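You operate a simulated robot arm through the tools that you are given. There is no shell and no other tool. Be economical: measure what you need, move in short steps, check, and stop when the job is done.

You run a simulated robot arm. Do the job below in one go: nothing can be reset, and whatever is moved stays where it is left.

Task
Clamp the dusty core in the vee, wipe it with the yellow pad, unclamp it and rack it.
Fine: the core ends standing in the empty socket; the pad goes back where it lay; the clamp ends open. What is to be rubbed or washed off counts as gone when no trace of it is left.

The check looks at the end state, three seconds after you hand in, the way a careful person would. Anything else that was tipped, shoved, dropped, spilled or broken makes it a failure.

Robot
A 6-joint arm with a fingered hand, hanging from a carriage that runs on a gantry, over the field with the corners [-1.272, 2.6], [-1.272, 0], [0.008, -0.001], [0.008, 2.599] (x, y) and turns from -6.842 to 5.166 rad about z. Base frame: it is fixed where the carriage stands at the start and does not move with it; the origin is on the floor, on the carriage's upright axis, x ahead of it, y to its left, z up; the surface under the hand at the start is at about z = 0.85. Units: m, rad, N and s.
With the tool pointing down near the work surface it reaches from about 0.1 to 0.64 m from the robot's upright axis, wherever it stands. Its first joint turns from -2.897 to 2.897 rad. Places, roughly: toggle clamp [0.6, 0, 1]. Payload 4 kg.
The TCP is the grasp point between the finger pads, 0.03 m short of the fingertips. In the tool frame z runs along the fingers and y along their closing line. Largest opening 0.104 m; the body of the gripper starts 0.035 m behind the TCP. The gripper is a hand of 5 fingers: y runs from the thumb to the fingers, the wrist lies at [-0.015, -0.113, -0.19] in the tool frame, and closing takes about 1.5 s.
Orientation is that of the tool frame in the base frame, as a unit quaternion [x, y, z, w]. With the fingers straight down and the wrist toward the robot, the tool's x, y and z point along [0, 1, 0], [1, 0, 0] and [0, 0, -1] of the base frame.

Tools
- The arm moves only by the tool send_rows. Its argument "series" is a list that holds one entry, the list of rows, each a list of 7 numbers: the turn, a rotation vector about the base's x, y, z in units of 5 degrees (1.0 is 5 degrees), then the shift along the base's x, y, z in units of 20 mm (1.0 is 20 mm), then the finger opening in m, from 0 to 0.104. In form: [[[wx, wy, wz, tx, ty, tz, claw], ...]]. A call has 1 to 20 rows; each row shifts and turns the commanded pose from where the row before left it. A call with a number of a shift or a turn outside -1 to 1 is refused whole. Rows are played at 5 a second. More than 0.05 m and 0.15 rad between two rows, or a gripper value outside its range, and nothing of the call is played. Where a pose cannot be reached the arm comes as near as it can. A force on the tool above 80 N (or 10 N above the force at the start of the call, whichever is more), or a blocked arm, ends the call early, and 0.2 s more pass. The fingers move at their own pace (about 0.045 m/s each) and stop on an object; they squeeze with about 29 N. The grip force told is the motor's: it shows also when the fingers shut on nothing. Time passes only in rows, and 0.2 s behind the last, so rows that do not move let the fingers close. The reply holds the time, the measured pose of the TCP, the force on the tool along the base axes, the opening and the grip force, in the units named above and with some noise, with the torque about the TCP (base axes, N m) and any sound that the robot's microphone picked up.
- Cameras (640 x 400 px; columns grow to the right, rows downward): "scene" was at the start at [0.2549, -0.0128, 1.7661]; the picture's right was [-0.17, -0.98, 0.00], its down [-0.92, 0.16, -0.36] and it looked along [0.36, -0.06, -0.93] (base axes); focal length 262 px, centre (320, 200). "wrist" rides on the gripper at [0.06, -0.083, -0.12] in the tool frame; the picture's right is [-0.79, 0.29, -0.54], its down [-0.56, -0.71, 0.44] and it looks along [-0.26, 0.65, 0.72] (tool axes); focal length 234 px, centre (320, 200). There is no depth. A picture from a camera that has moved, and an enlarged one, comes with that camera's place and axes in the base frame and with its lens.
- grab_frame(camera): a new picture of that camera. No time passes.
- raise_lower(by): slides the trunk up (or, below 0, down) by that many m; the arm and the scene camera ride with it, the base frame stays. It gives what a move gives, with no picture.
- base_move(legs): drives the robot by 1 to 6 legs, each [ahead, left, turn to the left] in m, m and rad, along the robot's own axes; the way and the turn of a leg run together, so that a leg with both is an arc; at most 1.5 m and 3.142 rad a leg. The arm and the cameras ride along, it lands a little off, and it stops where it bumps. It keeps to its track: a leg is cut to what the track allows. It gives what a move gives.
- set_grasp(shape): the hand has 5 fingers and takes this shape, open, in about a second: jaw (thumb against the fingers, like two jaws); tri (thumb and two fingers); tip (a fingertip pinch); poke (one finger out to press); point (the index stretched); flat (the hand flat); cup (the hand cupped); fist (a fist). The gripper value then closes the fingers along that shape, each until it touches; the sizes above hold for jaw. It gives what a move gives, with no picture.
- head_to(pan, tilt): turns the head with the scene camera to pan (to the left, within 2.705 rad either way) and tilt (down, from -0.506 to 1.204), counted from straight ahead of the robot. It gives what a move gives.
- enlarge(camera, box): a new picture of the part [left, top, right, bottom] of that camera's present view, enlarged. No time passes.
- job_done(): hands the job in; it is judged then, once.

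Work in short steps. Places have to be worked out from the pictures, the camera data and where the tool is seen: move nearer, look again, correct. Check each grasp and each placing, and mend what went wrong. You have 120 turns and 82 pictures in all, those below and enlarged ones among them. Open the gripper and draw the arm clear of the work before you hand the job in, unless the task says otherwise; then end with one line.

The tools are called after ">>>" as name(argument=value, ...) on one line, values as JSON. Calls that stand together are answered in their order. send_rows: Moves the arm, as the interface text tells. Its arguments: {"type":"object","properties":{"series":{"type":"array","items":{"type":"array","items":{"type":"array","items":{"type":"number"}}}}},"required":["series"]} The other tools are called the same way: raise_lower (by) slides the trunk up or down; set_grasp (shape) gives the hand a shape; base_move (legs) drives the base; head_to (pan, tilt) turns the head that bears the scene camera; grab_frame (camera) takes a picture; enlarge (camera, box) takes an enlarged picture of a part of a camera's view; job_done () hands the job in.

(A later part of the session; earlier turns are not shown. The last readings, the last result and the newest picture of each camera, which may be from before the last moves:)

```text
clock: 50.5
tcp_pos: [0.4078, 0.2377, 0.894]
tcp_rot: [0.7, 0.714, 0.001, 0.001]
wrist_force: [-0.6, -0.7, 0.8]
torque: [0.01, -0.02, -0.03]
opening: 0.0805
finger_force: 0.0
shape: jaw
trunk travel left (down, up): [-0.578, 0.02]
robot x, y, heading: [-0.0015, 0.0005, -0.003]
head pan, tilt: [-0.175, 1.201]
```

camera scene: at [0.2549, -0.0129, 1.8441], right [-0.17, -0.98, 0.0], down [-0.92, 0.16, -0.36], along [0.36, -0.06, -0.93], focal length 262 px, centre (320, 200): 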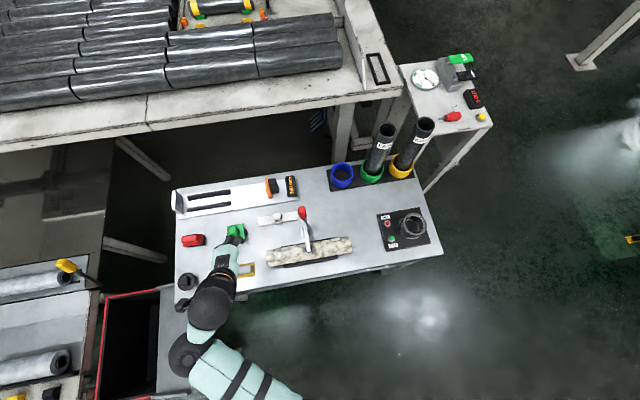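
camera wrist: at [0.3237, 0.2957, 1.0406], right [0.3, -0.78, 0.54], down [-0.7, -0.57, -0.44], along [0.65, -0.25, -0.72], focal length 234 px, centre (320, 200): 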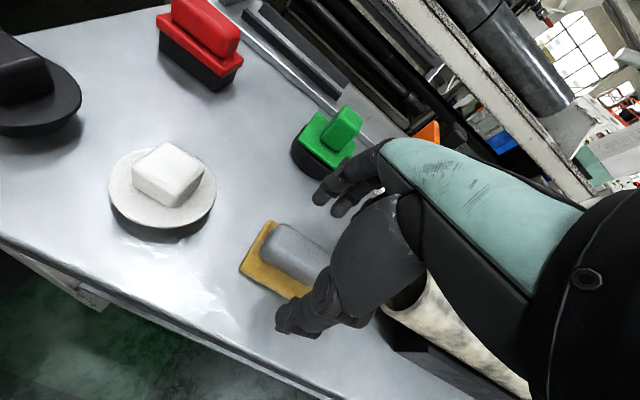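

>>> send_rows(series=[[[0, 0, 0, 0, 0, 0, 0.0], [0, 0, 0, 0, 0, 0, 0.0], [0, 0, 0, 0, 0, 0, 0.0], [0, 0, 0, 0, 0, 0, 0.0], [0, 0, 0, 0, 0, 0, 0.0], [0, 0, 0, 0, 0, 0, 0.0], [0, 0, 0, 0, 0, 0, 0.0], [0, 0, 0, 0, 0, 0, 0.0]]])

>>> grab_frame(camera="wrist")

```text
clock: 52.3
tcp_pos: [0.4088, 0.2368, 0.8944]
tcp_rot: [0.7, 0.714, 0.001, 0.0]
wrist_force: [-1.2, -0.6, 6.8]
torque: [0.02, -0.07, 0.02]
opening: 0.0272
finger_force: 29.2
shape: jaw
trunk travel left (down, up): [-0.578, 0.02]
robot x, y, heading: [-0.0037, -0.0014, -0.002]
head pan, tilt: [-0.175, 1.201]
```

```text
50 pictures are left
camera wrist: at [0.324, 0.2957, 1.0141], right [0.3, -0.78, 0.54], down [-0.69, -0.57, -0.44], along [0.65, -0.24, -0.72], focal length 234 px, centre (320, 200)
```

wrist: 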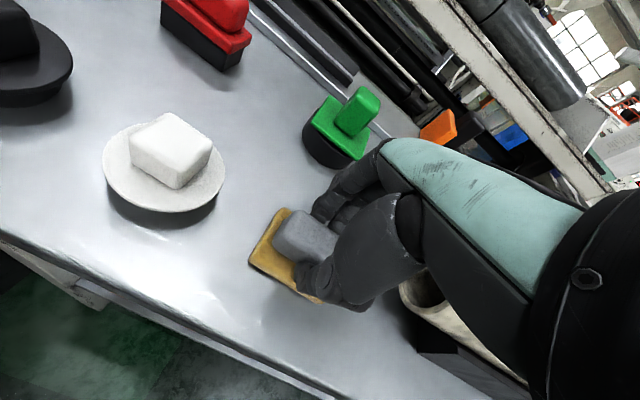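

Knob held at 27 mm (rest TCP (0.408, 0.237, 0.894); pad underside is 44 mm below TCP). Lift and move over the left half of the core.

>>> send_rows(series=[[[0, 0, 0, 0, 0, 0.5, 0.0], [0, 0, 0, 0, 0, 1, 0.0], [0, 0, 0, 0, 0, 1, 0.0], [0, 0, 0, 0, 0, 1, 0.0], [0, 0, 0, 0, 0, 1, 0.0], [0, 0, 0, 0, 0, 1, 0.0], [0, 0, 0, 0, 0, 1, 0.0], [0, 0, 0, 0, 0, 1, 0.0], [0, 0, 0, 0.2, -1, 0, 0.0], [0, 0, 0, 0.2, -1, 0, 0.0], [0, 0, 0, 0.2, -1, 0, 0.0], [0, 0, 0, 0.2, -1, 0, 0.0], [0, 0, 0, 0.2, -1, 0, 0.0], [0, 0, 0, 0, -1, 0, 0.0], [0, 0, 0, 0, -1, 0, 0.0]]])

>>> grab_frame(camera="wrist")

```text
clock: 55.5
tcp_pos: [0.4292, 0.0981, 1.0445]
tcp_rot: [0.7, 0.714, 0.001, 0.0]
wrist_force: [-0.6, -0.3, -0.4]
torque: [-0.06, -0.02, -0.02]
opening: 0.0266
finger_force: 28.9
shape: jaw
trunk travel left (down, up): [-0.578, 0.02]
robot x, y, heading: [0.0018, 0.0013, 0.0]
head pan, tilt: [-0.175, 1.201]
```

```text
49 pictures are left
camera wrist: at [0.3447, 0.1554, 1.1643], right [0.3, -0.78, 0.54], down [-0.69, -0.57, -0.44], along [0.65, -0.24, -0.72], focal length 234 px, centre (320, 200)
```

wrist: 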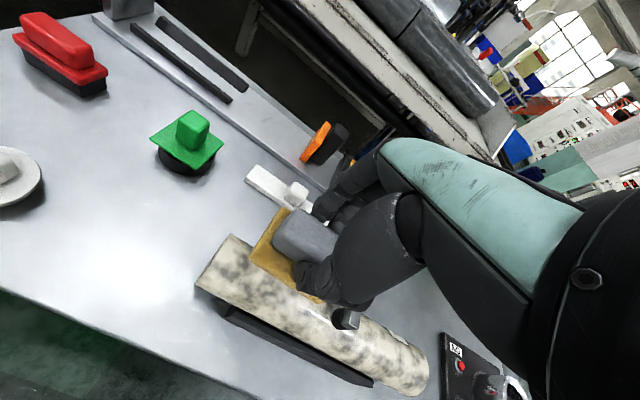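

Pad is held flat. Descend until it touches the core's top.

>>> send_rows(series=[[[0, 0, 0, -0.1, 0, -1, 0.0], [0, 0, 0, 0, 0, -1, 0.0], [0, 0, 0, 0, 0, -0.7, 0.0], [0, 0, 0, 0, 0, -0.3, 0.0], [0, 0, 0, 0, 0, -0.3, 0.0]]])

```text
clock: 56.7
tcp_pos: [0.4254, 0.0986, 0.9769]
tcp_rot: [0.7, 0.714, 0.0, 0.0]
wrist_force: [0.5, -0.6, 0.0]
torque: [0.02, -0.01, -0.01]
opening: 0.0268
finger_force: 29.2
shape: jaw
trunk travel left (down, up): [-0.578, 0.02]
robot x, y, heading: [0.0035, -0.0012, 0.001]
head pan, tilt: [-0.175, 1.201]
```

>>> send_rows(series=[[[0, 0, 0, 0, 0, -0.25, 0.0], [0, 0, 0, 0, 0, -0.25, 0.0]]])

```text
clock: 57.3
tcp_pos: [0.4294, 0.0984, 0.9735]
tcp_rot: [0.701, 0.713, 0.005, 0.004]
wrist_force: [-16.2, -4.0, 55.3]
torque: [0.15, 0.8, -0.1]
opening: 0.0302
finger_force: 28.9
shape: jaw
trunk travel left (down, up): [-0.578, 0.02]
robot x, y, heading: [0.0012, -0.0008, 0.003]
head pan, tilt: [-0.175, 1.201]
```

Contact at TCP z≈0.975 (core top ≈ 0.93). Ease off to a light press and make strokes along y.

>>> send_rows(series=[[[0, 0, 0, 0, 0, 0.15, 0.0], [0, 0, 0, 0, 0.5, 0, 0.0], [0, 0, 0, 0, 0.5, 0, 0.0]]])

```text
clock: 58.1
tcp_pos: [0.4277, 0.1195, 0.9731]
tcp_rot: [0.7, 0.715, 0.004, 0.002]
wrist_force: [-0.1, -6.9, 33.4]
torque: [-0.11, -0.02, 0.02]
opening: 0.0291
finger_force: 29.2
shape: jaw
trunk travel left (down, up): [-0.578, 0.02]
robot x, y, heading: [0.0014, -0.0011, -0.002]
head pan, tilt: [-0.175, 1.201]
```

>>> send_rows(series=[[[0, 0, 0, 0, 0.5, 0.05, 0.0], [0, 0, 0, 0, 0.5, 0, 0.0], [0, 0, 0, 0, -0.8, 0, 0.0], [0, 0, 0, 0, -0.8, 0, 0.0], [0, 0, 0, 0, -0.8, 0, 0.0], [0, 0, 0, 0, -0.8, 0, 0.0], [0, 0, 0, 0, -0.6, 0, 0.0], [0, 0, 0, 0, 0.8, 0, 0.0], [0, 0, 0, 0, 0.8, 0, 0.0], [0, 0, 0, 0, 0.8, 0, 0.0], [0, 0, 0, 0, 0.8, 0, 0.0], [0, 0, 0, 0, 0.6, 0, 0.0]]])

>>> grab_frame(camera="wrist")

>>> enlarge(camera="scene", box=[220, 190, 380, 290])

```text
clock: 60.7
tcp_pos: [0.4272, 0.1375, 0.9726]
tcp_rot: [0.7, 0.714, 0.003, 0.002]
wrist_force: [0.1, -7.7, 30.6]
torque: [-0.17, -0.03, 0.02]
opening: 0.0286
finger_force: 28.7
shape: jaw
trunk travel left (down, up): [-0.578, 0.02]
robot x, y, heading: [-0.0027, -0.0012, 0.002]
head pan, tilt: [-0.175, 1.201]
```

```text
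48 pictures are left
camera wrist: at [0.3433, 0.1961, 1.0925], right [0.3, -0.78, 0.54], down [-0.69, -0.57, -0.44], along [0.66, -0.24, -0.72], focal length 234 px, centre (320, 200)
```

wrist: 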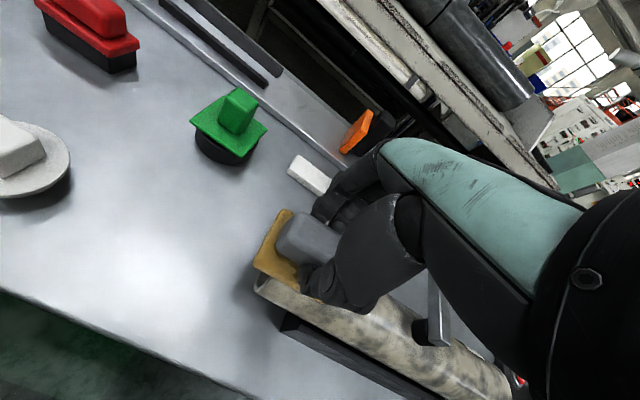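

```text
4.00 times, centred on (300, 240) of scene
camera zoom: at [0.2555, -0.0129, 1.8445], right [-0.17, -0.98, 0.0], down [-0.92, 0.16, -0.36], along [0.36, -0.06, -0.93], focal length 1049 px, centre (400, 40)
```

zoom: 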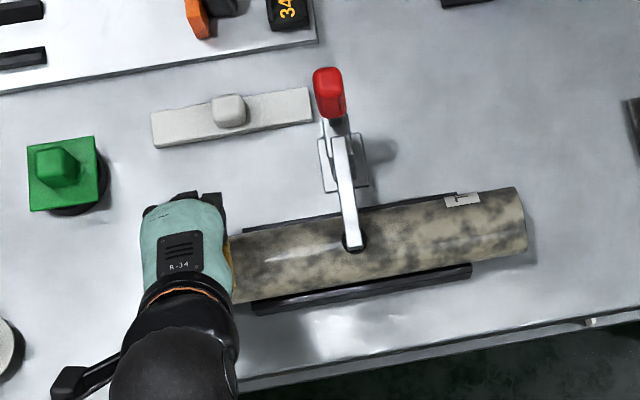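

The whole core's dust has faded compared with before (globally), so rubbing works. Continue strokes.

>>> send_rows(series=[[[0, 0, 0, 0, -0.9, 0, 0.0], [0, 0, 0, 0, -0.9, 0, 0.0], [0, 0, 0, 0, -0.9, 0, 0.0], [0, 0, 0, 0, -0.9, 0, 0.0], [0, 0, 0, 0, 0.9, 0, 0.0], [0, 0, 0, 0, 0.9, 0, 0.0], [0, 0, 0, 0, 0.9, 0, 0.0], [0, 0, 0, 0, 0.9, 0, 0.0], [0, 0, 0, 0, -0.9, 0, 0.0], [0, 0, 0, 0, -0.9, 0, 0.0], [0, 0, 0, 0, -0.9, 0, 0.0], [0, 0, 0, 0, -0.9, 0, 0.0], [0, 0, 0, 0, 0.9, 0, 0.0], [0, 0, 0, 0, 0.9, 0, 0.0], [0, 0, 0, 0, 0.9, 0, 0.0], [0, 0, 0, 0, 0.9, 0, 0.0], [0, 0, 0, 0, -0.9, 0, 0.0], [0, 0, 0, 0, -0.9, 0, 0.0], [0, 0, 0, 0, -0.9, 0, 0.0], [0, 0, 0, 0, -0.9, 0, 0.0]]])

>>> enlarge(camera="scene", box=[220, 190, 380, 290])

```text
clock: 64.9
tcp_pos: [0.4281, 0.0648, 0.9732]
tcp_rot: [0.701, 0.713, 0.002, 0.002]
wrist_force: [-0.1, 5.8, 25.9]
torque: [0.21, -0.05, 0.06]
opening: 0.0285
finger_force: 28.6
shape: jaw
trunk travel left (down, up): [-0.578, 0.02]
robot x, y, heading: [-0.0025, 0.003, 0.001]
head pan, tilt: [-0.175, 1.201]
```

```text
4.00 times, centred on (300, 240) of scene
camera zoom: at [0.2554, -0.0125, 1.8445], right [-0.17, -0.98, 0.0], down [-0.92, 0.16, -0.36], along [0.36, -0.06, -0.93], focal length 1049 px, centre (400, 40)
```

zoom: 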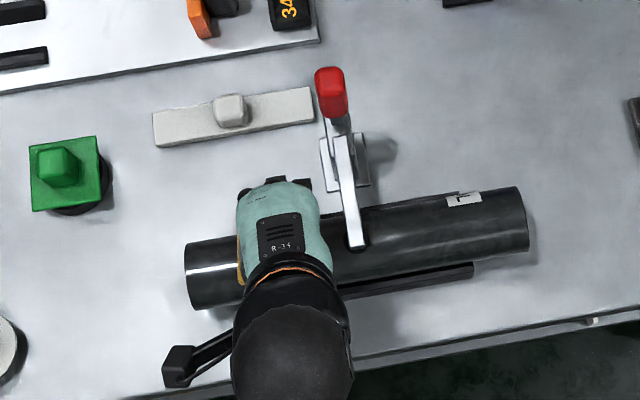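

The core is now black and clean. A few more strokes for safety, then lift off and inspect.

>>> send_rows(series=[[[0, 0, 0, 0, 0.9, 0, 0.0], [0, 0, 0, 0, 0.9, 0, 0.0], [0, 0, 0, 0, 0.9, 0, 0.0], [0, 0, 0, 0, 0.9, 0, 0.0], [0, 0, 0, 0, -0.9, 0, 0.0], [0, 0, 0, 0, -0.9, 0, 0.0], [0, 0, 0, 0, -0.9, 0, 0.0], [0, 0, 0, 0, -0.9, 0, 0.0], [0, 0, 0, 0, 0.9, 0, 0.0], [0, 0, 0, 0, 0.9, 0, 0.0], [0, 0, 0, 0, 0.9, 0, 0.0], [0, 0, 0, 0, 0, 0.5, 0.0], [0, 0, 0, 0, 0, 1, 0.0], [0, 0, 0, 0, 0, 1, 0.0], [0, 0, 0, 0, 0, 1, 0.0], [0, 0, 0, 0, 0.8, 0.5, 0.0], [0, 0, 0, 0, 0.8, 0, 0.0], [0, 0, 0, 0, 0.8, 0, 0.0]]])

>>> enlarge(camera="scene", box=[255, 220, 365, 280])

>>> grab_frame(camera="wrist")

```text
clock: 68.7
tcp_pos: [0.4247, 0.1686, 1.0515]
tcp_rot: [0.701, 0.713, -0.001, 0.0]
wrist_force: [0.8, 0.0, -0.7]
torque: [-0.02, 0.02, 0.0]
opening: 0.0274
finger_force: 28.8
shape: jaw
trunk travel left (down, up): [-0.578, 0.02]
robot x, y, heading: [0.0021, 0.0004, -0.002]
head pan, tilt: [-0.175, 1.201]
```

```text
5.82 times, centred on (310, 250) of scene
camera zoom: at [0.2549, -0.0129, 1.8441], right [-0.17, -0.98, 0.0], down [-0.92, 0.16, -0.36], along [0.36, -0.06, -0.93], focal length 1526 px, centre (378, -91)
```

zoom: 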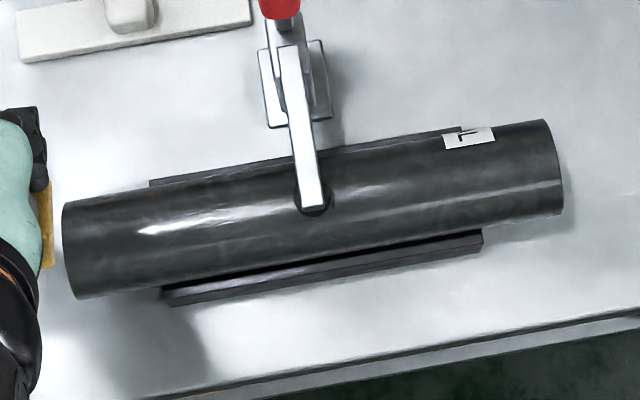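

```text
44 pictures are left
camera wrist: at [0.3419, 0.2269, 1.1718], right [0.3, -0.78, 0.54], down [-0.7, -0.57, -0.44], along [0.65, -0.25, -0.72], focal length 234 px, centre (320, 200)
```

wrist: 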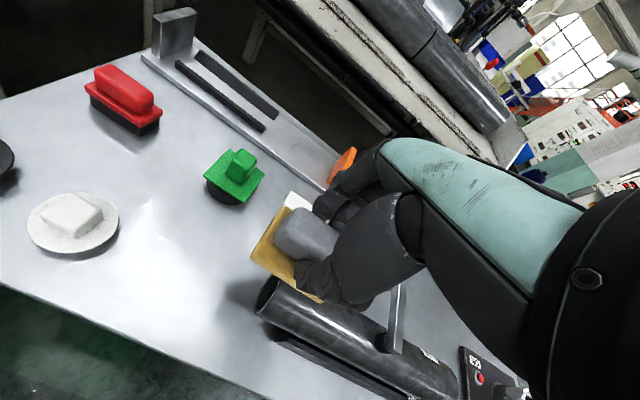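

Core is clean, the pad is unmoved in the grip. Return the pad to its place: TCP (0.408, 0.237, 0.894).

>>> send_rows(series=[[[0, 0, 0, -0.2, 0.86, 0, 0.0], [0, 0, 0, -0.2, 0.86, 0, 0.0], [0, 0, 0, -0.2, 0.86, 0, 0.0], [0, 0, 0, -0.2, 0.85, 0, 0.0], [0, 0, 0, 0, 0, -1, 0.0], [0, 0, 0, 0, 0, -1, 0.0], [0, 0, 0, 0, 0, -1, 0.0], [0, 0, 0, 0, 0, -1, 0.0], [0, 0, 0, 0, 0, -1, 0.0], [0, 0, 0, 0, 0, -1, 0.0], [0, 0, 0, 0, 0, -0.8, 0.0], [0, 0, 0, 0, 0, -0.5, 0.0], [0, 0, 0, 0, 0, -0.3, 0.0]]])

```text
clock: 71.5
tcp_pos: [0.4081, 0.2363, 0.8999]
tcp_rot: [0.701, 0.713, 0.0, 0.0]
wrist_force: [-0.2, 0.3, -0.4]
torque: [-0.02, 0.0, 0.0]
opening: 0.0276
finger_force: 28.6
shape: jaw
trunk travel left (down, up): [-0.578, 0.02]
robot x, y, heading: [0.0022, 0.0, -0.001]
head pan, tilt: [-0.175, 1.201]
```

>>> send_rows(series=[[[0, 0, 0, 0, 0.05, -0.2, 0.0], [0, 0, 0, 0, 0, -0.1, 0.0], [0, 0, 0, 0, 0, 0, 0.0]]])

```text
clock: 72.3
tcp_pos: [0.4095, 0.2376, 0.8927]
tcp_rot: [0.7, 0.714, 0.002, 0.0]
wrist_force: [-0.8, -1.9, 3.4]
torque: [-0.01, -0.1, -0.02]
opening: 0.0274
finger_force: 29.2
shape: jaw
trunk travel left (down, up): [-0.578, 0.02]
robot x, y, heading: [0.003, 0.0001, -0.004]
head pan, tilt: [-0.175, 1.201]
```

Pad is down on the table (3 N). Open and lift away.

>>> send_rows(series=[[[0, 0, 0, 0, 0, 0, 0.08], [0, 0, 0, 0, 0, 0, 0.08], [0, 0, 0, 0, 0, 0, 0.08], [0, 0, 0, 0, 0, 0, 0.08], [0, 0, 0, 0, 0, 0, 0.08], [0, 0, 0, 0, 0, 0.5, 0.08], [0, 0, 0, 0, 0, 1, 0.08], [0, 0, 0, 0, 0, 1, 0.08], [0, 0, 0, 0, 0, 1, 0.08], [0, 0, 0, 0, 0, 1, 0.08], [0, 0, 0, 0, 0, 1, 0.08], [0, 0, 0, 0, 0, 1, 0.08], [0, 0, 0, 0, 0, 1, 0.08], [0, 0, 0, 0, 0, 1, 0.08], [0, 0, 0, 0, 0, 1, 0.08], [0, 0, 0, 0, 0, 1, 0.08], [0, 0, 0, 0, 0, 0.9, 0.08]]])

>>> grab_frame(camera="wrist")

```text
clock: 75.9
tcp_pos: [0.4087, 0.237, 1.1219]
tcp_rot: [0.701, 0.713, 0.001, 0.001]
wrist_force: [-0.1, -0.7, 0.5]
torque: [-0.04, -0.02, 0.0]
opening: 0.0797
finger_force: 0.0
shape: jaw
trunk travel left (down, up): [-0.578, 0.02]
robot x, y, heading: [0.0022, -0.001, -0.0]
head pan, tilt: [-0.175, 1.201]
```

```text
43 pictures are left
camera wrist: at [0.326, 0.2957, 1.2419], right [0.3, -0.78, 0.54], down [-0.7, -0.57, -0.44], along [0.65, -0.24, -0.72], focal length 234 px, centre (320, 200)
```

wrist: 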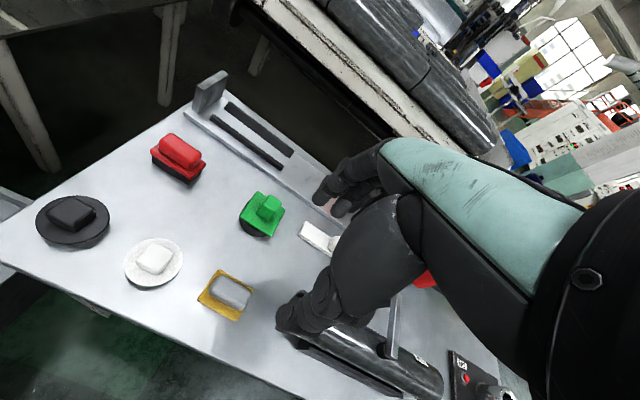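

Pad is back where it lay. Now position the closed hand in front (−x side) of the upright handle, above the clamp bar.

>>> send_rows(series=[[[0, 0, 0, 0.1, -1, 0, 0.0], [0, 0, 0, 0.1, -1, 0, 0.0], [0, 0, 0, 0.1, -1, 0, 0.0], [0, 0, 0, 0.1, -1, 0, 0.0], [0, 0, 0, 0.1, -1, 0, 0.0], [0, 0, 0, 0.1, -1, 0, 0.0], [0, 0, 0, 0.1, -1, 0, 0.0], [0, 0, 0, 0.1, -1, 0, 0.0], [0, 0, 0, 0.1, -1, 0, 0.0], [0, 0, 0, 0.1, -1, 0, 0.0], [0, 0, 0, 0.1, -1, 0, 0.0], [0, 0, 0, 0.1, -1, 0, 0.0], [0, 0, 0, 0.3, 0, -1, 0.0], [0, 0, 0, 0, 0, -1, 0.0], [0, 0, 0, 0, 0, -0.8, 0.0]]])

>>> grab_frame(camera="wrist")

>>> enlarge(camera="scene", box=[220, 180, 380, 280])

```text
clock: 79.1
tcp_pos: [0.4398, -0.0021, 1.0654]
tcp_rot: [0.701, 0.714, 0.0, 0.001]
wrist_force: [0.3, -1.2, 0.7]
torque: [-0.01, -0.03, 0.0]
opening: 0.0002
finger_force: 29.4
shape: jaw
trunk travel left (down, up): [-0.578, 0.02]
robot x, y, heading: [0.0013, -0.004, -0.002]
head pan, tilt: [-0.175, 1.201]
```

```text
42 pictures are left
camera wrist: at [0.3562, 0.0568, 1.1843], right [0.3, -0.78, 0.54], down [-0.69, -0.57, -0.44], along [0.65, -0.24, -0.72], focal length 234 px, centre (320, 200)
```

wrist: 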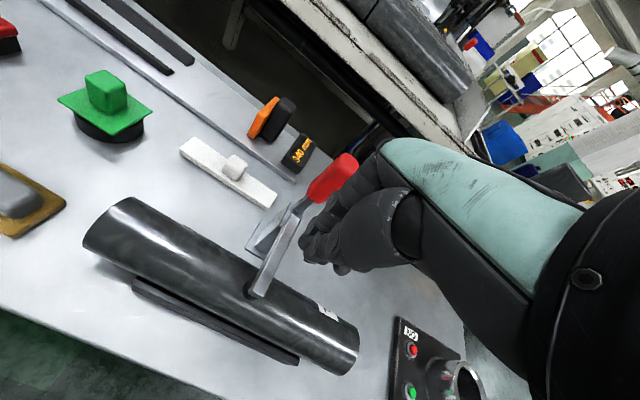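

```text
4.00 times, centred on (300, 230) of scene
camera zoom: at [0.2549, -0.0128, 1.8441], right [-0.17, -0.98, 0.0], down [-0.92, 0.16, -0.36], along [0.36, -0.06, -0.93], focal length 1049 px, centre (400, 80)
```

zoom: 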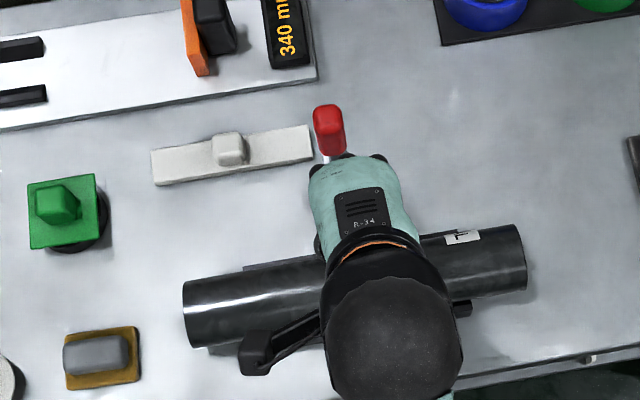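

Aligned behind the handle. Lower 25 mm and push +x in small steps.

>>> send_rows(series=[[[0, 0, 0, 0, 0, -0.75, 0.0], [0, 0, 0, 0, 0, -0.75, 0.0], [0, 0, 0, 0.7, 0, 0, 0.0], [0, 0, 0, 0.7, 0, 0, 0.0], [0, 0, 0, 0.5, 0, 0, 0.0], [0, 0, 0, 0.4, 0, 0, 0.0], [0, 0, 0, 0.4, 0, 0, 0.0]]])

```text
clock: 80.7
tcp_pos: [0.4927, -0.0018, 1.0355]
tcp_rot: [0.7, 0.714, 0.0, 0.0]
wrist_force: [-2.5, 1.1, 0.9]
torque: [0.04, -0.04, 0.02]
opening: 0.0001
finger_force: 28.4
shape: jaw
trunk travel left (down, up): [-0.578, 0.02]
robot x, y, heading: [0.0, 0.0005, 0.0]
head pan, tilt: [-0.175, 1.201]
```

>>> send_rows(series=[[[0, 0, 0, 0.4, 0, 0, 0.0], [0, 0, 0, 0.4, 0, 0, 0.0], [0, 0, 0, 0.4, 0, 0, 0.0], [0, 0, 0, 0.4, 0, 0, 0.0]]])

```text
clock: 81.7
tcp_pos: [0.5249, -0.002, 1.0354]
tcp_rot: [0.701, 0.714, 0.0, 0.001]
wrist_force: [-0.2, -0.2, 0.2]
torque: [0.01, -0.02, 0.02]
opening: 0.0
finger_force: 29.2
shape: jaw
trunk travel left (down, up): [-0.578, 0.02]
robot x, y, heading: [-0.0003, 0.0007, 0.003]
head pan, tilt: [-0.175, 1.201]
```

>>> grab_frame(camera="wrist")

>>> enlarge(camera="scene", box=[220, 180, 380, 280])

```text
40 pictures are left
camera wrist: at [0.4414, 0.0561, 1.1559], right [0.3, -0.78, 0.54], down [-0.69, -0.57, -0.44], along [0.65, -0.25, -0.72], focal length 234 px, centre (320, 200)
```

wrist: 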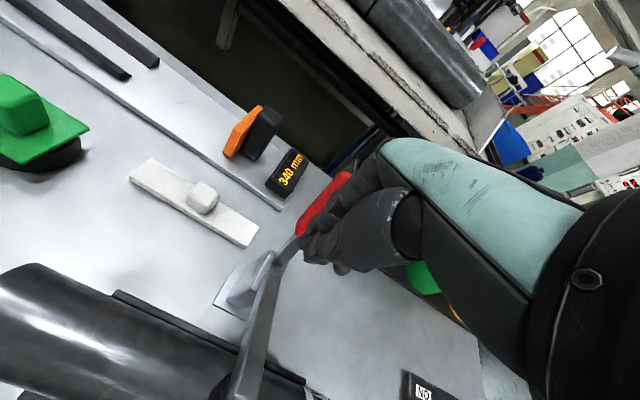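

```text
4.00 times, centred on (300, 230) of scene
camera zoom: at [0.2549, -0.0128, 1.8441], right [-0.17, -0.98, 0.0], down [-0.92, 0.16, -0.36], along [0.36, -0.06, -0.93], focal length 1049 px, centre (400, 80)
```

zoom: 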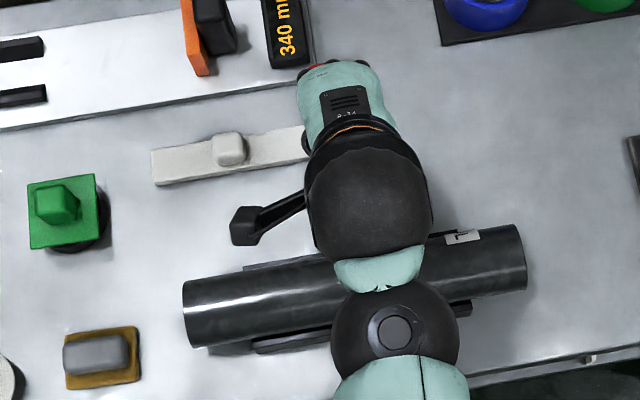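

The handle swings and the clamp arm is rising. Continue until it stops.

>>> send_rows(series=[[[0, 0, 0, 0.4, 0, 0, 0.0], [0, 0, 0, 0.4, 0, 0, 0.0], [0, 0, 0, 0.4, 0, 0, 0.0], [0, 0, 0, 0.4, 0, -0.1, 0.0], [0, 0, 0, 0.4, 0, -0.1, 0.0]]])

>>> grab_frame(camera="wrist")

```text
clock: 82.9
tcp_pos: [0.5662, -0.0023, 1.0324]
tcp_rot: [0.7, 0.714, 0.0, 0.001]
wrist_force: [-0.4, -0.9, 0.5]
torque: [0.02, 0.03, 0.01]
opening: 0.0001
finger_force: 28.8
shape: jaw
trunk travel left (down, up): [-0.578, 0.02]
robot x, y, heading: [-0.0018, 0.0013, -0.0]
head pan, tilt: [-0.175, 1.201]
```

```text
38 pictures are left
camera wrist: at [0.482, 0.0559, 1.1517], right [0.3, -0.78, 0.54], down [-0.69, -0.57, -0.44], along [0.65, -0.24, -0.72], focal length 234 px, centre (320, 200)
```

wrist: 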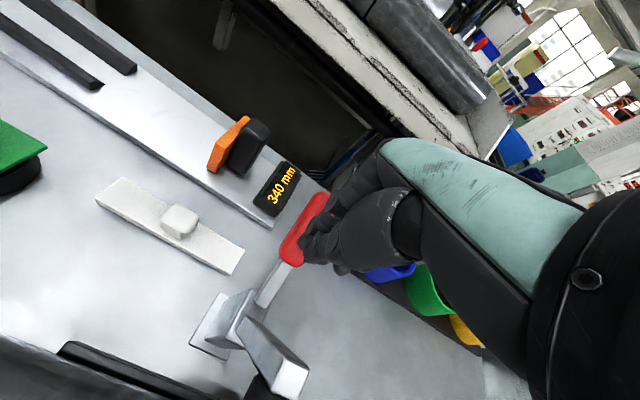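

>>> send_rows(series=[[[0, 0, 0, 0.4, 0, -0.2, 0.0], [0, 0, 0, 0.4, 0, -0.2, 0.0], [0, 0, 0, 0.4, 0, -0.2, 0.0]]])

```text
clock: 83.7
tcp_pos: [0.5886, -0.0015, 1.0224]
tcp_rot: [0.7, 0.714, 0.001, 0.001]
wrist_force: [-33.3, 2.7, 47.5]
torque: [-0.02, 0.85, -0.2]
opening: 0.0001
finger_force: 29.2
shape: jaw
trunk travel left (down, up): [-0.578, 0.02]
robot x, y, heading: [-0.0033, 0.0042, -0.002]
head pan, tilt: [-0.175, 1.201]
```

Stop reached (reaction perpendicular to the handle at its open angle). Retreat upward and check the clamp and core.

>>> send_rows(series=[[[0, 0, 0, -0.3, 0, 0.7, 0.0], [0, 0, 0, 0, 0, 1, 0.0], [0, 0, 0, 0, 0, 1, 0.0], [0, 0, 0, 0, 0, 1, 0.0], [0, 0, 0, 0, 0, 1, 0.0], [0, 0, 0, 0, 0, 1, 0.104], [0, 0, 0, -0.5, -0.5, 0, 0.104], [0, 0, 0, -0.8, -0.5, 0, 0.104], [0, 0, 0, -0.8, -0.5, 0, 0.104], [0, 0, 0, -0.8, -0.5, 0, 0.104], [0, 0, 0, -0.8, -0.5, 0, 0.104], [0, 0, 0, -0.8, -0.5, 0, 0.104], [0, 0, 0, -0.8, -0.5, 0, 0.104], [0, 0, 0, -0.8, -0.5, 0, 0.104], [0, 0, 0, -0.8, 0, 0, 0.104]]])

>>> grab_frame(camera="wrist")

>>> enlarge(camera="scene", box=[220, 180, 380, 280])

```text
clock: 86.9
tcp_pos: [0.4447, -0.0807, 1.1325]
tcp_rot: [0.701, 0.713, 0.0, -0.001]
wrist_force: [0.0, 0.2, 0.2]
torque: [-0.01, 0.03, -0.01]
opening: 0.1038
finger_force: 0.1
shape: jaw
trunk travel left (down, up): [-0.578, 0.02]
robot x, y, heading: [-0.0001, 0.0004, 0.005]
head pan, tilt: [-0.175, 1.201]
```

```text
37 pictures are left
camera wrist: at [0.3612, -0.0233, 1.2538], right [0.3, -0.78, 0.54], down [-0.7, -0.57, -0.44], along [0.65, -0.24, -0.72], focal length 234 px, centre (320, 200)
```

wrist: 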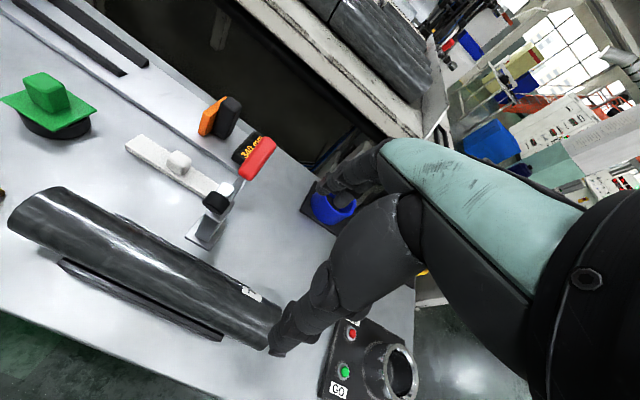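

```text
4.00 times, centred on (300, 230) of scene
camera zoom: at [0.2549, -0.0128, 1.8441], right [-0.17, -0.98, 0.0], down [-0.92, 0.16, -0.36], along [0.36, -0.06, -0.93], focal length 1049 px, centre (400, 80)
```

zoom: 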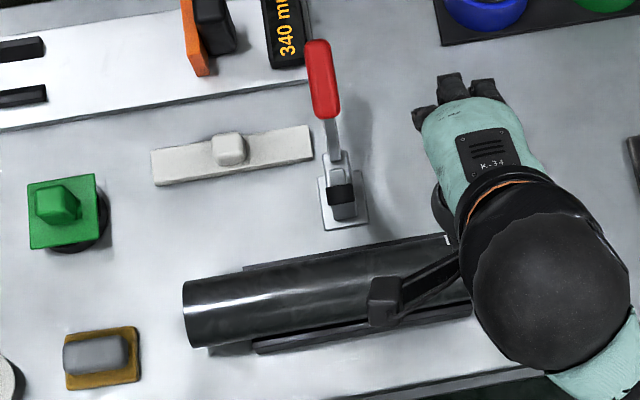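

The clamp is open and the core undisturbed. Before grasping, I'll test the standing-core hand pose (hand horizontal pointing about −45°, right end up) in free air near the rack.

>>> send_rows(series=[[[-0.849, -0.352, 0.352, 0.49, -0.125, 0.175, 0.104], [-0.849, -0.352, 0.352, 0.49, -0.125, 0.175, 0.104], [-0.849, -0.352, 0.352, 0.49, -0.125, 0.175, 0.104], [-0.849, -0.352, 0.352, 0.49, -0.125, 0.175, 0.104], [-0.849, -0.352, 0.352, 0.49, -0.125, 0.175, 0.104], [-0.849, -0.352, 0.352, 0.49, -0.125, 0.175, 0.104], [-0.849, -0.352, 0.352, 0.49, -0.125, 0.175, 0.104], [-0.849, -0.352, 0.352, 0.49, -0.125, 0.175, 0.104], [-0.849, -0.352, 0.352, 0.49, -0.125, 0.175, 0.104], [-0.849, -0.352, 0.352, 0.49, -0.125, 0.175, 0.104], [-0.849, -0.352, 0.352, 0.49, -0.125, 0.175, 0.104], [-0.849, -0.352, 0.352, 0.49, -0.125, 0.175, 0.104], [-0.849, -0.352, 0.352, 0.49, -0.125, 0.175, 0.104], [-0.849, -0.352, 0.352, 0.49, -0.125, 0.175, 0.104], [-0.849, -0.352, 0.352, 0.49, -0.125, 0.175, 0.104], [-0.849, -0.352, 0.352, 0.49, -0.125, 0.175, 0.104], [-0.849, -0.352, 0.352, 0.49, -0.125, 0.175, 0.104], [-0.849, -0.352, 0.352, 0.49, -0.125, 0.175, 0.104], [-0.849, -0.352, 0.352, 0.49, -0.125, 0.175, 0.104], [-0.849, -0.352, 0.352, 0.49, -0.125, 0.175, 0.104]]])

>>> grab_frame(camera="scene")

>>> grab_frame(camera="wrist")

```text
clock: 91.1
tcp_pos: [0.6407, -0.1311, 1.2022]
tcp_rot: [0.263, 0.656, -0.276, 0.651]
wrist_force: [-0.8, -0.2, -0.4]
torque: [0.03, -0.01, 0.0]
opening: 0.1035
finger_force: 0.2
shape: jaw
trunk travel left (down, up): [-0.578, 0.02]
robot x, y, heading: [0.0014, 0.002, -0.0]
head pan, tilt: [-0.175, 1.201]
```

```text
35 pictures are left
camera scene: at [0.2548, -0.0128, 1.8441], right [-0.17, -0.98, 0.0], down [-0.92, 0.16, -0.36], along [0.36, -0.06, -0.93], focal length 262 px, centre (320, 200)
```

scene: 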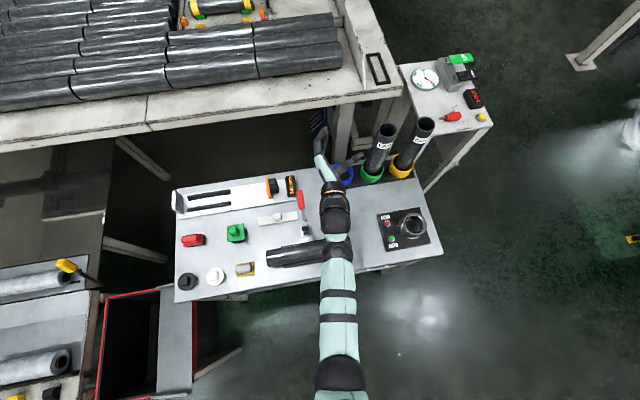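

```text
34 pictures are left
camera wrist: at [0.4973, -0.1085, 1.1443], right [-0.17, 0.6, 0.78], down [-0.18, -0.8, 0.57], along [0.97, -0.05, 0.25], focal length 234 px, centre (320, 200)
```

wrist: 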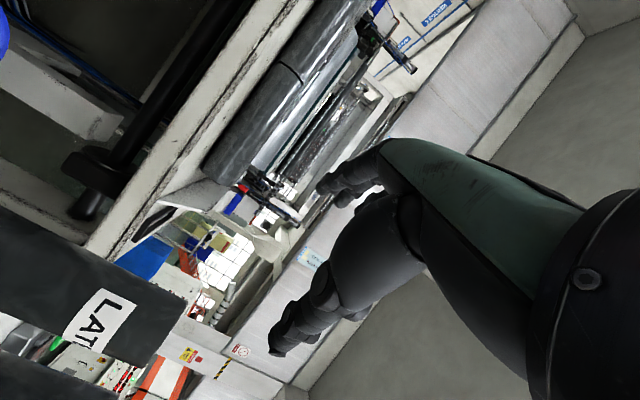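

Reachable with correct orientation. Test further down to the placing position over the blue socket.

>>> send_rows(series=[[[0, 0, 0, 0.8, -0.5, -0.5, 0.104], [0, 0, 0, 0.8, -0.5, -0.5, 0.104], [0, 0, 0, 0.8, -0.5, -0.5, 0.104], [0, 0, 0, 0.8, -0.5, -0.5, 0.104], [0, 0, 0, 0.8, -0.5, -0.5, 0.104], [0, 0, 0, 0, 0, -1, 0.104], [0, 0, 0, 0, 0, -1, 0.104], [0, 0, 0, 0, 0, -1, 0.104], [0, 0, 0, 0, 0, -0.5, 0.104]]])

>>> enlarge(camera="scene", box=[280, 110, 440, 210])

```text
clock: 93.1
tcp_pos: [0.692, -0.1796, 1.1113]
tcp_rot: [0.264, 0.656, -0.276, 0.651]
wrist_force: [-0.1, -0.9, 0.3]
torque: [0.01, 0.04, -0.05]
opening: 0.1038
finger_force: 0.0
shape: jaw
out of reach, approached as far as the arm can: row 6, 7, 8, 9
trunk travel left (down, up): [-0.578, 0.02]
robot x, y, heading: [-0.0002, 0.0028, 0.004]
head pan, tilt: [-0.175, 1.201]
```

```text
4.00 times, centred on (360, 160) of scene
camera zoom: at [0.2549, -0.0128, 1.8441], right [-0.17, -0.98, 0.0], down [-0.92, 0.16, -0.36], along [0.36, -0.06, -0.93], focal length 1049 px, centre (160, 360)
```

zoom: 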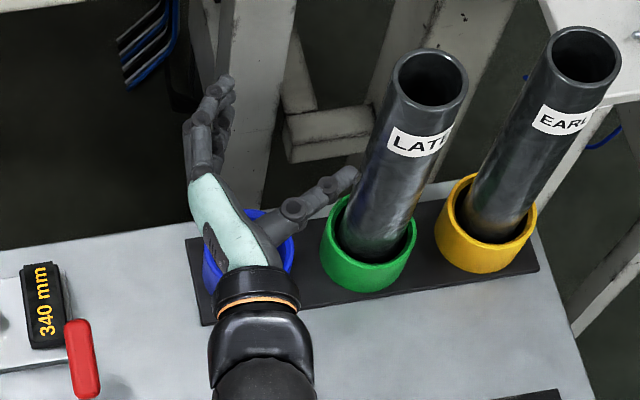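

Outer limit here; lowering the trunk by 0.15 m should fix it. Back up and raise, lower the trunk, and retest.

>>> send_rows(series=[[[0, 0, 0, -0.6, 0.5, 1, 0.104], [0, 0, 0, -0.6, 0.5, 1, 0.104], [0, 0, 0, -0.6, 0.5, 1, 0.104], [0, 0, 0, -0.6, 0.5, 1, 0.104], [0, 0, 0, 0, 0, 1, 0.104], [0, 0, 0, 0, 0, 1, 0.104]]])

>>> raise_lower(by=-0.15)

>>> send_rows(series=[[[0, 0, 0, 0.7, -0.5, 0.4, 0.104], [0, 0, 0, 0.7, -0.5, 0.4, 0.104], [0, 0, 0, 0.7, -0.5, 0.4, 0.104], [0, 0, 0, 0.7, -0.5, 0.4, 0.104], [0, 0, 0, 0.7, -0.3, 0.4, 0.104], [0, 0, 0, 0.4, 0, -0.8, 0.104], [0, 0, 0, 0, 0, -0.8, 0.104]]])

```text
clock: 94.5
tcp_pos: [0.6429, -0.1382, 1.2312]
tcp_rot: [0.264, 0.656, -0.276, 0.651]
wrist_force: [0.2, -0.1, -0.8]
torque: [0.0, 0.01, 0.01]
opening: 0.1041
finger_force: 0.1
shape: jaw
trunk travel left (down, up): [-0.578, 0.02]
robot x, y, heading: [0.002, -0.0018, -0.001]
head pan, tilt: [-0.175, 1.201]
```

```text
clock: 96.3
tcp_pos: [0.643, -0.1391, 1.0813]
tcp_rot: [0.263, 0.656, -0.276, 0.651]
wrist_force: [-0.4, 0.1, -0.2]
torque: [-0.02, -0.01, 0.01]
opening: 0.1037
finger_force: 0.0
shape: jaw
trunk travel left (down, up): [-0.428, 0.17]
robot x, y, heading: [-0.0031, -0.0006, -0.002]
head pan, tilt: [-0.175, 1.201]
```

```text
clock: 97.9
tcp_pos: [0.7208, -0.184, 1.0893]
tcp_rot: [0.264, 0.656, -0.276, 0.651]
wrist_force: [0.1, 0.0, -0.1]
torque: [-0.02, -0.04, 0.01]
opening: 0.1037
finger_force: 0.1
shape: jaw
trunk travel left (down, up): [-0.428, 0.17]
robot x, y, heading: [0.0017, 0.0049, 0.004]
head pan, tilt: [-0.175, 1.201]
```

The placing pose is reachable now. Return, reversing the rotation, to above the core's right half.

>>> send_rows(series=[[[0, 0, 0, -0.8, 0.6, 0.5, 0.104], [0, 0, 0, -0.8, 0.6, 0.5, 0.104], [0, 0, 0, -0.8, 0.6, 0.5, 0.104], [0, 0, 0, -0.8, 0.6, 0.5, 0.104]]])

>>> send_rows(series=[[[0.849, 0.352, -0.352, -0.575, 0.15, -0.175, 0.104], [0.849, 0.352, -0.352, -0.575, 0.15, -0.175, 0.104], [0.849, 0.352, -0.352, -0.575, 0.15, -0.175, 0.104], [0.849, 0.352, -0.352, -0.575, 0.15, -0.175, 0.104], [0.849, 0.352, -0.352, -0.575, 0.15, -0.175, 0.104], [0.849, 0.352, -0.352, -0.575, 0.15, -0.175, 0.104], [0.849, 0.352, -0.352, -0.575, 0.15, -0.175, 0.104], [0.849, 0.352, -0.352, -0.575, 0.15, -0.175, 0.104], [0.849, 0.352, -0.352, -0.575, 0.15, -0.175, 0.104], [0.849, 0.352, -0.352, -0.575, 0.15, -0.175, 0.104], [0.849, 0.352, -0.352, -0.575, 0.15, -0.175, 0.104], [0.849, 0.352, -0.352, -0.575, 0.15, -0.175, 0.104], [0.849, 0.352, -0.352, -0.575, 0.15, -0.175, 0.104], [0.849, 0.352, -0.352, -0.575, 0.15, -0.175, 0.104], [0.849, 0.352, -0.352, -0.575, 0.15, -0.175, 0.104], [0.849, 0.352, -0.352, -0.575, 0.15, -0.175, 0.104], [0.849, 0.352, -0.352, -0.575, 0.15, -0.175, 0.104], [0.849, 0.352, -0.352, -0.575, 0.15, -0.175, 0.104], [0.849, 0.352, -0.352, -0.575, 0.15, -0.175, 0.104], [0.849, 0.352, -0.352, -0.575, 0.15, -0.175, 0.104]]])

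>>> grab_frame(camera="wrist")

>>> enlarge(camera="scene", box=[310, 100, 470, 200])

>>> enlarge(camera="scene", box=[220, 190, 380, 290])

```text
clock: 98.9
tcp_pos: [0.6573, -0.136, 1.1275]
tcp_rot: [0.264, 0.656, -0.276, 0.651]
wrist_force: [0.0, -0.1, 0.2]
torque: [-0.01, 0.0, 0.0]
opening: 0.1039
finger_force: 0.1
shape: jaw
trunk travel left (down, up): [-0.428, 0.17]
robot x, y, heading: [0.0027, -0.0012, -0.004]
head pan, tilt: [-0.175, 1.201]
```

```text
clock: 103.1
tcp_pos: [0.4615, -0.0656, 1.0481]
tcp_rot: [0.69, 0.723, 0.0, 0.033]
wrist_force: [-0.3, 0.6, 0.4]
torque: [0.02, 0.02, 0.0]
opening: 0.1037
finger_force: 0.1
shape: jaw
out of reach, approached as far as the arm can: row 17, 18, 19, 20
trunk travel left (down, up): [-0.428, 0.17]
robot x, y, heading: [-0.003, -0.0006, -0.001]
head pan, tilt: [-0.175, 1.201]
```

```text
32 pictures are left
camera wrist: at [0.3707, -0.0044, 1.1604], right [0.3, -0.75, 0.59], down [-0.66, -0.61, -0.44], along [0.69, -0.26, -0.67], focal length 234 px, centre (320, 200)
```

wrist: 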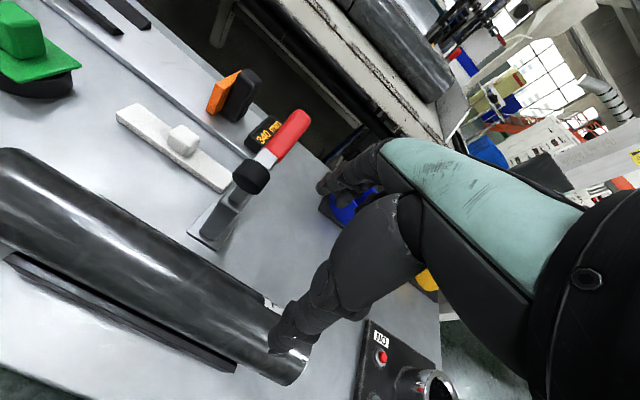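

```text
4.00 times, centred on (390, 150) of scene
camera zoom: at [0.2549, -0.0128, 1.6941], right [-0.17, -0.98, 0.0], down [-0.92, 0.16, -0.36], along [0.36, -0.06, -0.93], focal length 1049 px, centre (40, 400)
```

zoom: 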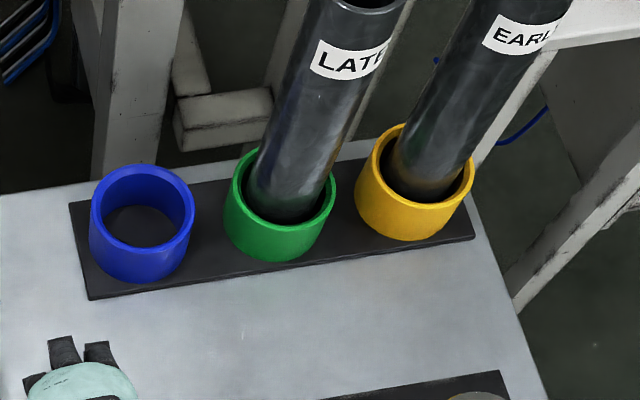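

```text
4.00 times, centred on (300, 240) of scene
camera zoom: at [0.2549, -0.0128, 1.6941], right [-0.17, -0.98, 0.0], down [-0.92, 0.16, -0.36], along [0.36, -0.06, -0.93], focal length 1049 px, centre (400, 40)
```

zoom: 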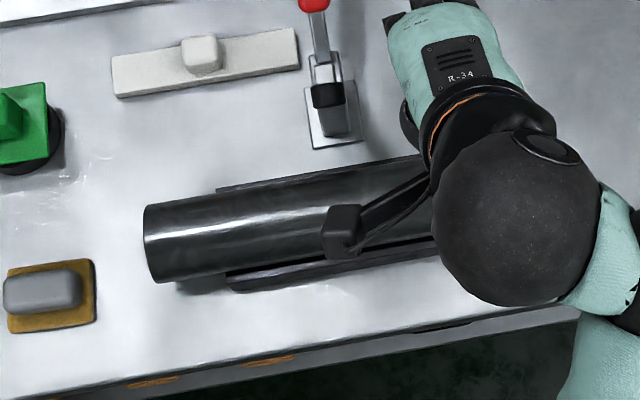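

The blue socket triangulates to (0.7206, −0.185), rim z≈0.902. Now align with the core at (0.427, −0.075) and descend with levelled hand.

>>> send_rows(series=[[[0, 0, 0, -0.2, 0, -1, 0.104], [0.13, 0.138, -0.13, -0.4, -0.12, -0.8, 0.104], [0.13, 0.138, -0.13, -0.4, -0.12, -0.8, 0.104], [0.13, 0.138, -0.13, -0.4, -0.12, -0.8, 0.104], [0.13, 0.138, -0.13, -0.32, -0.11, -0.8, 0.104], [0, 0, 0, 0, 0, -0.6, 0.104], [0, 0, 0, 0, 0, -0.6, 0.104]]])

>>> grab_frame(camera="wrist")

```text
clock: 104.7
tcp_pos: [0.4281, -0.0744, 0.9409]
tcp_rot: [0.706, 0.708, -0.001, -0.001]
wrist_force: [0.5, 0.4, 0.3]
torque: [-0.02, -0.02, 0.03]
opening: 0.1035
finger_force: 0.0
shape: jaw
trunk travel left (down, up): [-0.428, 0.17]
robot x, y, heading: [0.0016, 0.0018, 0.001]
head pan, tilt: [-0.175, 1.201]
```

```text
29 pictures are left
camera wrist: at [0.3454, -0.0145, 1.0606], right [0.29, -0.79, 0.54], down [-0.71, -0.56, -0.44], along [0.65, -0.26, -0.72], focal length 234 px, centre (320, 200)
```

wrist: 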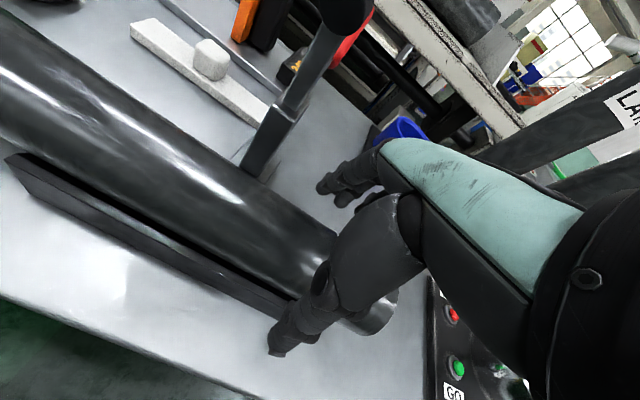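

>>> send_rows(series=[[[0, 0, 0, 0, 0, -0.4, 0.104], [0, 0, 0, 0, 0, -0.4, 0.104], [0, 0, 0, 0, 0, -0.3, 0.104]]])

```text
clock: 105.5
tcp_pos: [0.4254, -0.0739, 0.9178]
tcp_rot: [0.706, 0.708, -0.001, -0.001]
wrist_force: [0.5, -0.1, 0.4]
torque: [-0.01, 0.01, 0.0]
opening: 0.1038
finger_force: 0.0
shape: jaw
trunk travel left (down, up): [-0.428, 0.17]
robot x, y, heading: [-0.0028, 0.0023, 0.0]
head pan, tilt: [-0.175, 1.201]
```

No contact yet; go 8 mm lower for a fuller grip, then close.

>>> send_rows(series=[[[0, 0, 0, 0.05, 0, -0.4, 0.104], [0, 0, 0, 0, 0, 0, 0.104]]])

>>> send_rows(series=[[[0, 0, 0, 0, 0, 0, 0.0], [0, 0, 0, 0, 0, 0, 0.0], [0, 0, 0, 0, 0, 0, 0.0], [0, 0, 0, 0, 0, 0, 0.0], [0, 0, 0, 0, 0, 0, 0.0], [0, 0, 0, 0, 0, 0, 0.0], [0, 0, 0, 0, 0, 0, 0.0]]])

>>> grab_frame(camera="wrist")

```text
clock: 106.1
tcp_pos: [0.4274, -0.0738, 0.911]
tcp_rot: [0.707, 0.707, 0.0, 0.0]
wrist_force: [-1.1, -0.4, -0.5]
torque: [0.05, 0.02, -0.04]
opening: 0.1038
finger_force: 0.2
shape: jaw
trunk travel left (down, up): [-0.428, 0.17]
robot x, y, heading: [0.0021, -0.0012, 0.002]
head pan, tilt: [-0.175, 1.201]
```

```text
clock: 107.7
tcp_pos: [0.4272, -0.0745, 0.9105]
tcp_rot: [0.707, 0.708, -0.001, 0.0]
wrist_force: [-0.4, -1.0, -0.5]
torque: [0.0, 0.01, 0.02]
opening: 0.0693
finger_force: 29.3
shape: jaw
trunk travel left (down, up): [-0.428, 0.17]
robot x, y, heading: [0.0034, 0.0046, 0.001]
head pan, tilt: [-0.175, 1.201]
```

```text
28 pictures are left
camera wrist: at [0.3448, -0.0146, 1.0299], right [0.29, -0.79, 0.54], down [-0.71, -0.56, -0.43], along [0.65, -0.26, -0.72], focal length 234 px, centre (320, 200)
```

wrist: 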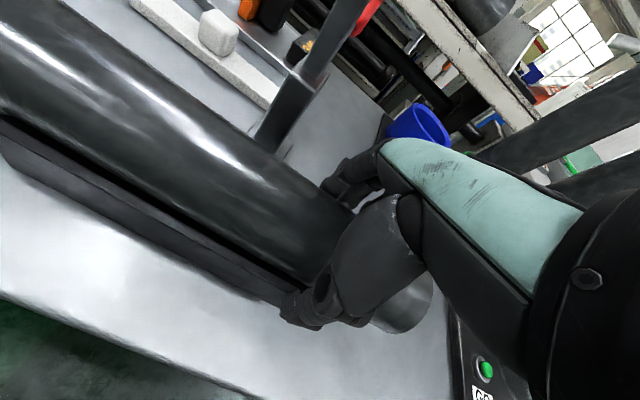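

Core held (opening 69 mm). Lift 20 mm out of the vee and shift 50 mm towards −x, away from the raised clamp arm, and check for tilt.

>>> send_rows(series=[[[0, 0, 0, 0, 0, 0.4, 0.0], [0, 0, 0, 0, 0, 0.5, 0.0], [0, 0, 0, 0, 0, 0.5, 0.0], [0, 0, 0, -0.5, 0, 0.3, 0.0], [0, 0, 0, -0.7, 0, 0, 0.0], [0, 0, 0, -0.7, 0, 0, 0.0], [0, 0, 0, -0.6, 0, 0, 0.0]]])

>>> grab_frame(camera="wrist")

>>> enlarge(camera="scene", box=[220, 190, 380, 290])

```text
clock: 109.3
tcp_pos: [0.3769, -0.0736, 0.9435]
tcp_rot: [0.707, 0.707, 0.0, 0.0]
wrist_force: [0.0, -0.4, -1.9]
torque: [-0.06, 0.05, 0.06]
opening: 0.056
finger_force: 29.1
shape: jaw
trunk travel left (down, up): [-0.428, 0.17]
robot x, y, heading: [0.0055, 0.0002, 0.002]
head pan, tilt: [-0.175, 1.201]
```

```text
27 pictures are left
camera wrist: at [0.2957, -0.0143, 1.0639], right [0.29, -0.79, 0.54], down [-0.71, -0.56, -0.43], along [0.65, -0.26, -0.72], focal length 234 px, centre (320, 200)
```

wrist: 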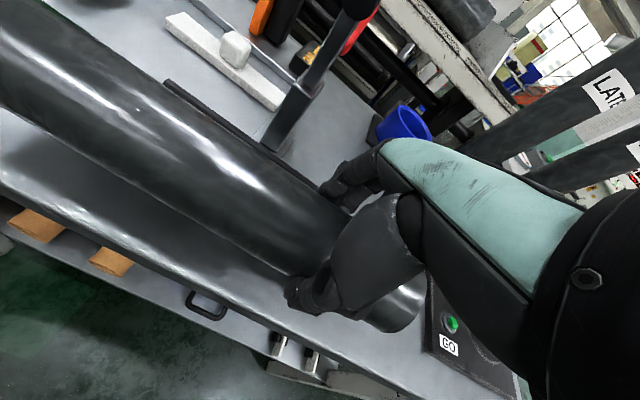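

```text
4.00 times, centred on (300, 240) of scene
camera zoom: at [0.2548, -0.0128, 1.6941], right [-0.17, -0.98, 0.0], down [-0.92, 0.16, -0.36], along [0.36, -0.06, -0.93], focal length 1049 px, centre (400, 40)
```

zoom: 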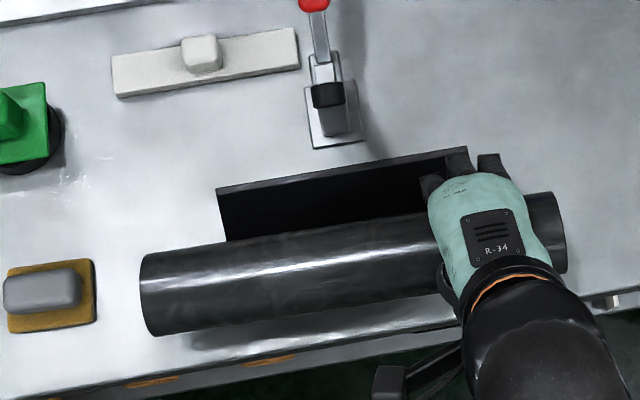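

Lifted roughly level; opening changed to 56 mm, so I check whether the hold is stable before going on.

>>> send_rows(series=[[[0, 0, 0, 0, 0, 0, 0.0], [0, 0, 0, 0, 0, 0, 0.0], [0, 0, 0, 0, 0, 0, 0.0]]])

>>> enlarge(camera="wrist", box=[200, 130, 460, 350])

```text
clock: 110.1
tcp_pos: [0.3785, -0.0731, 0.9439]
tcp_rot: [0.706, 0.708, 0.0, -0.001]
wrist_force: [-1.1, 0.3, -1.8]
torque: [-0.05, 0.01, 0.06]
opening: 0.0561
finger_force: 29.1
shape: jaw
trunk travel left (down, up): [-0.428, 0.17]
robot x, y, heading: [-0.0014, -0.0009, 0.002]
head pan, tilt: [-0.175, 1.201]
```

```text
1.82 times, centred on (330, 240) of wrist
camera zoom: at [0.296, -0.0143, 1.064], right [0.29, -0.79, 0.54], down [-0.71, -0.56, -0.43], along [0.65, -0.26, -0.72], focal length 426 px, centre (302, 127)
```

zoom: 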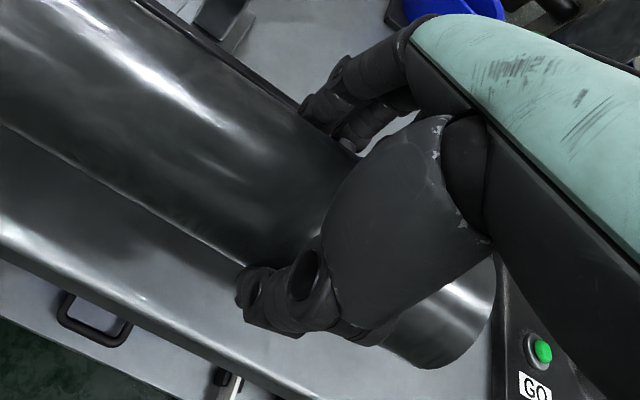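

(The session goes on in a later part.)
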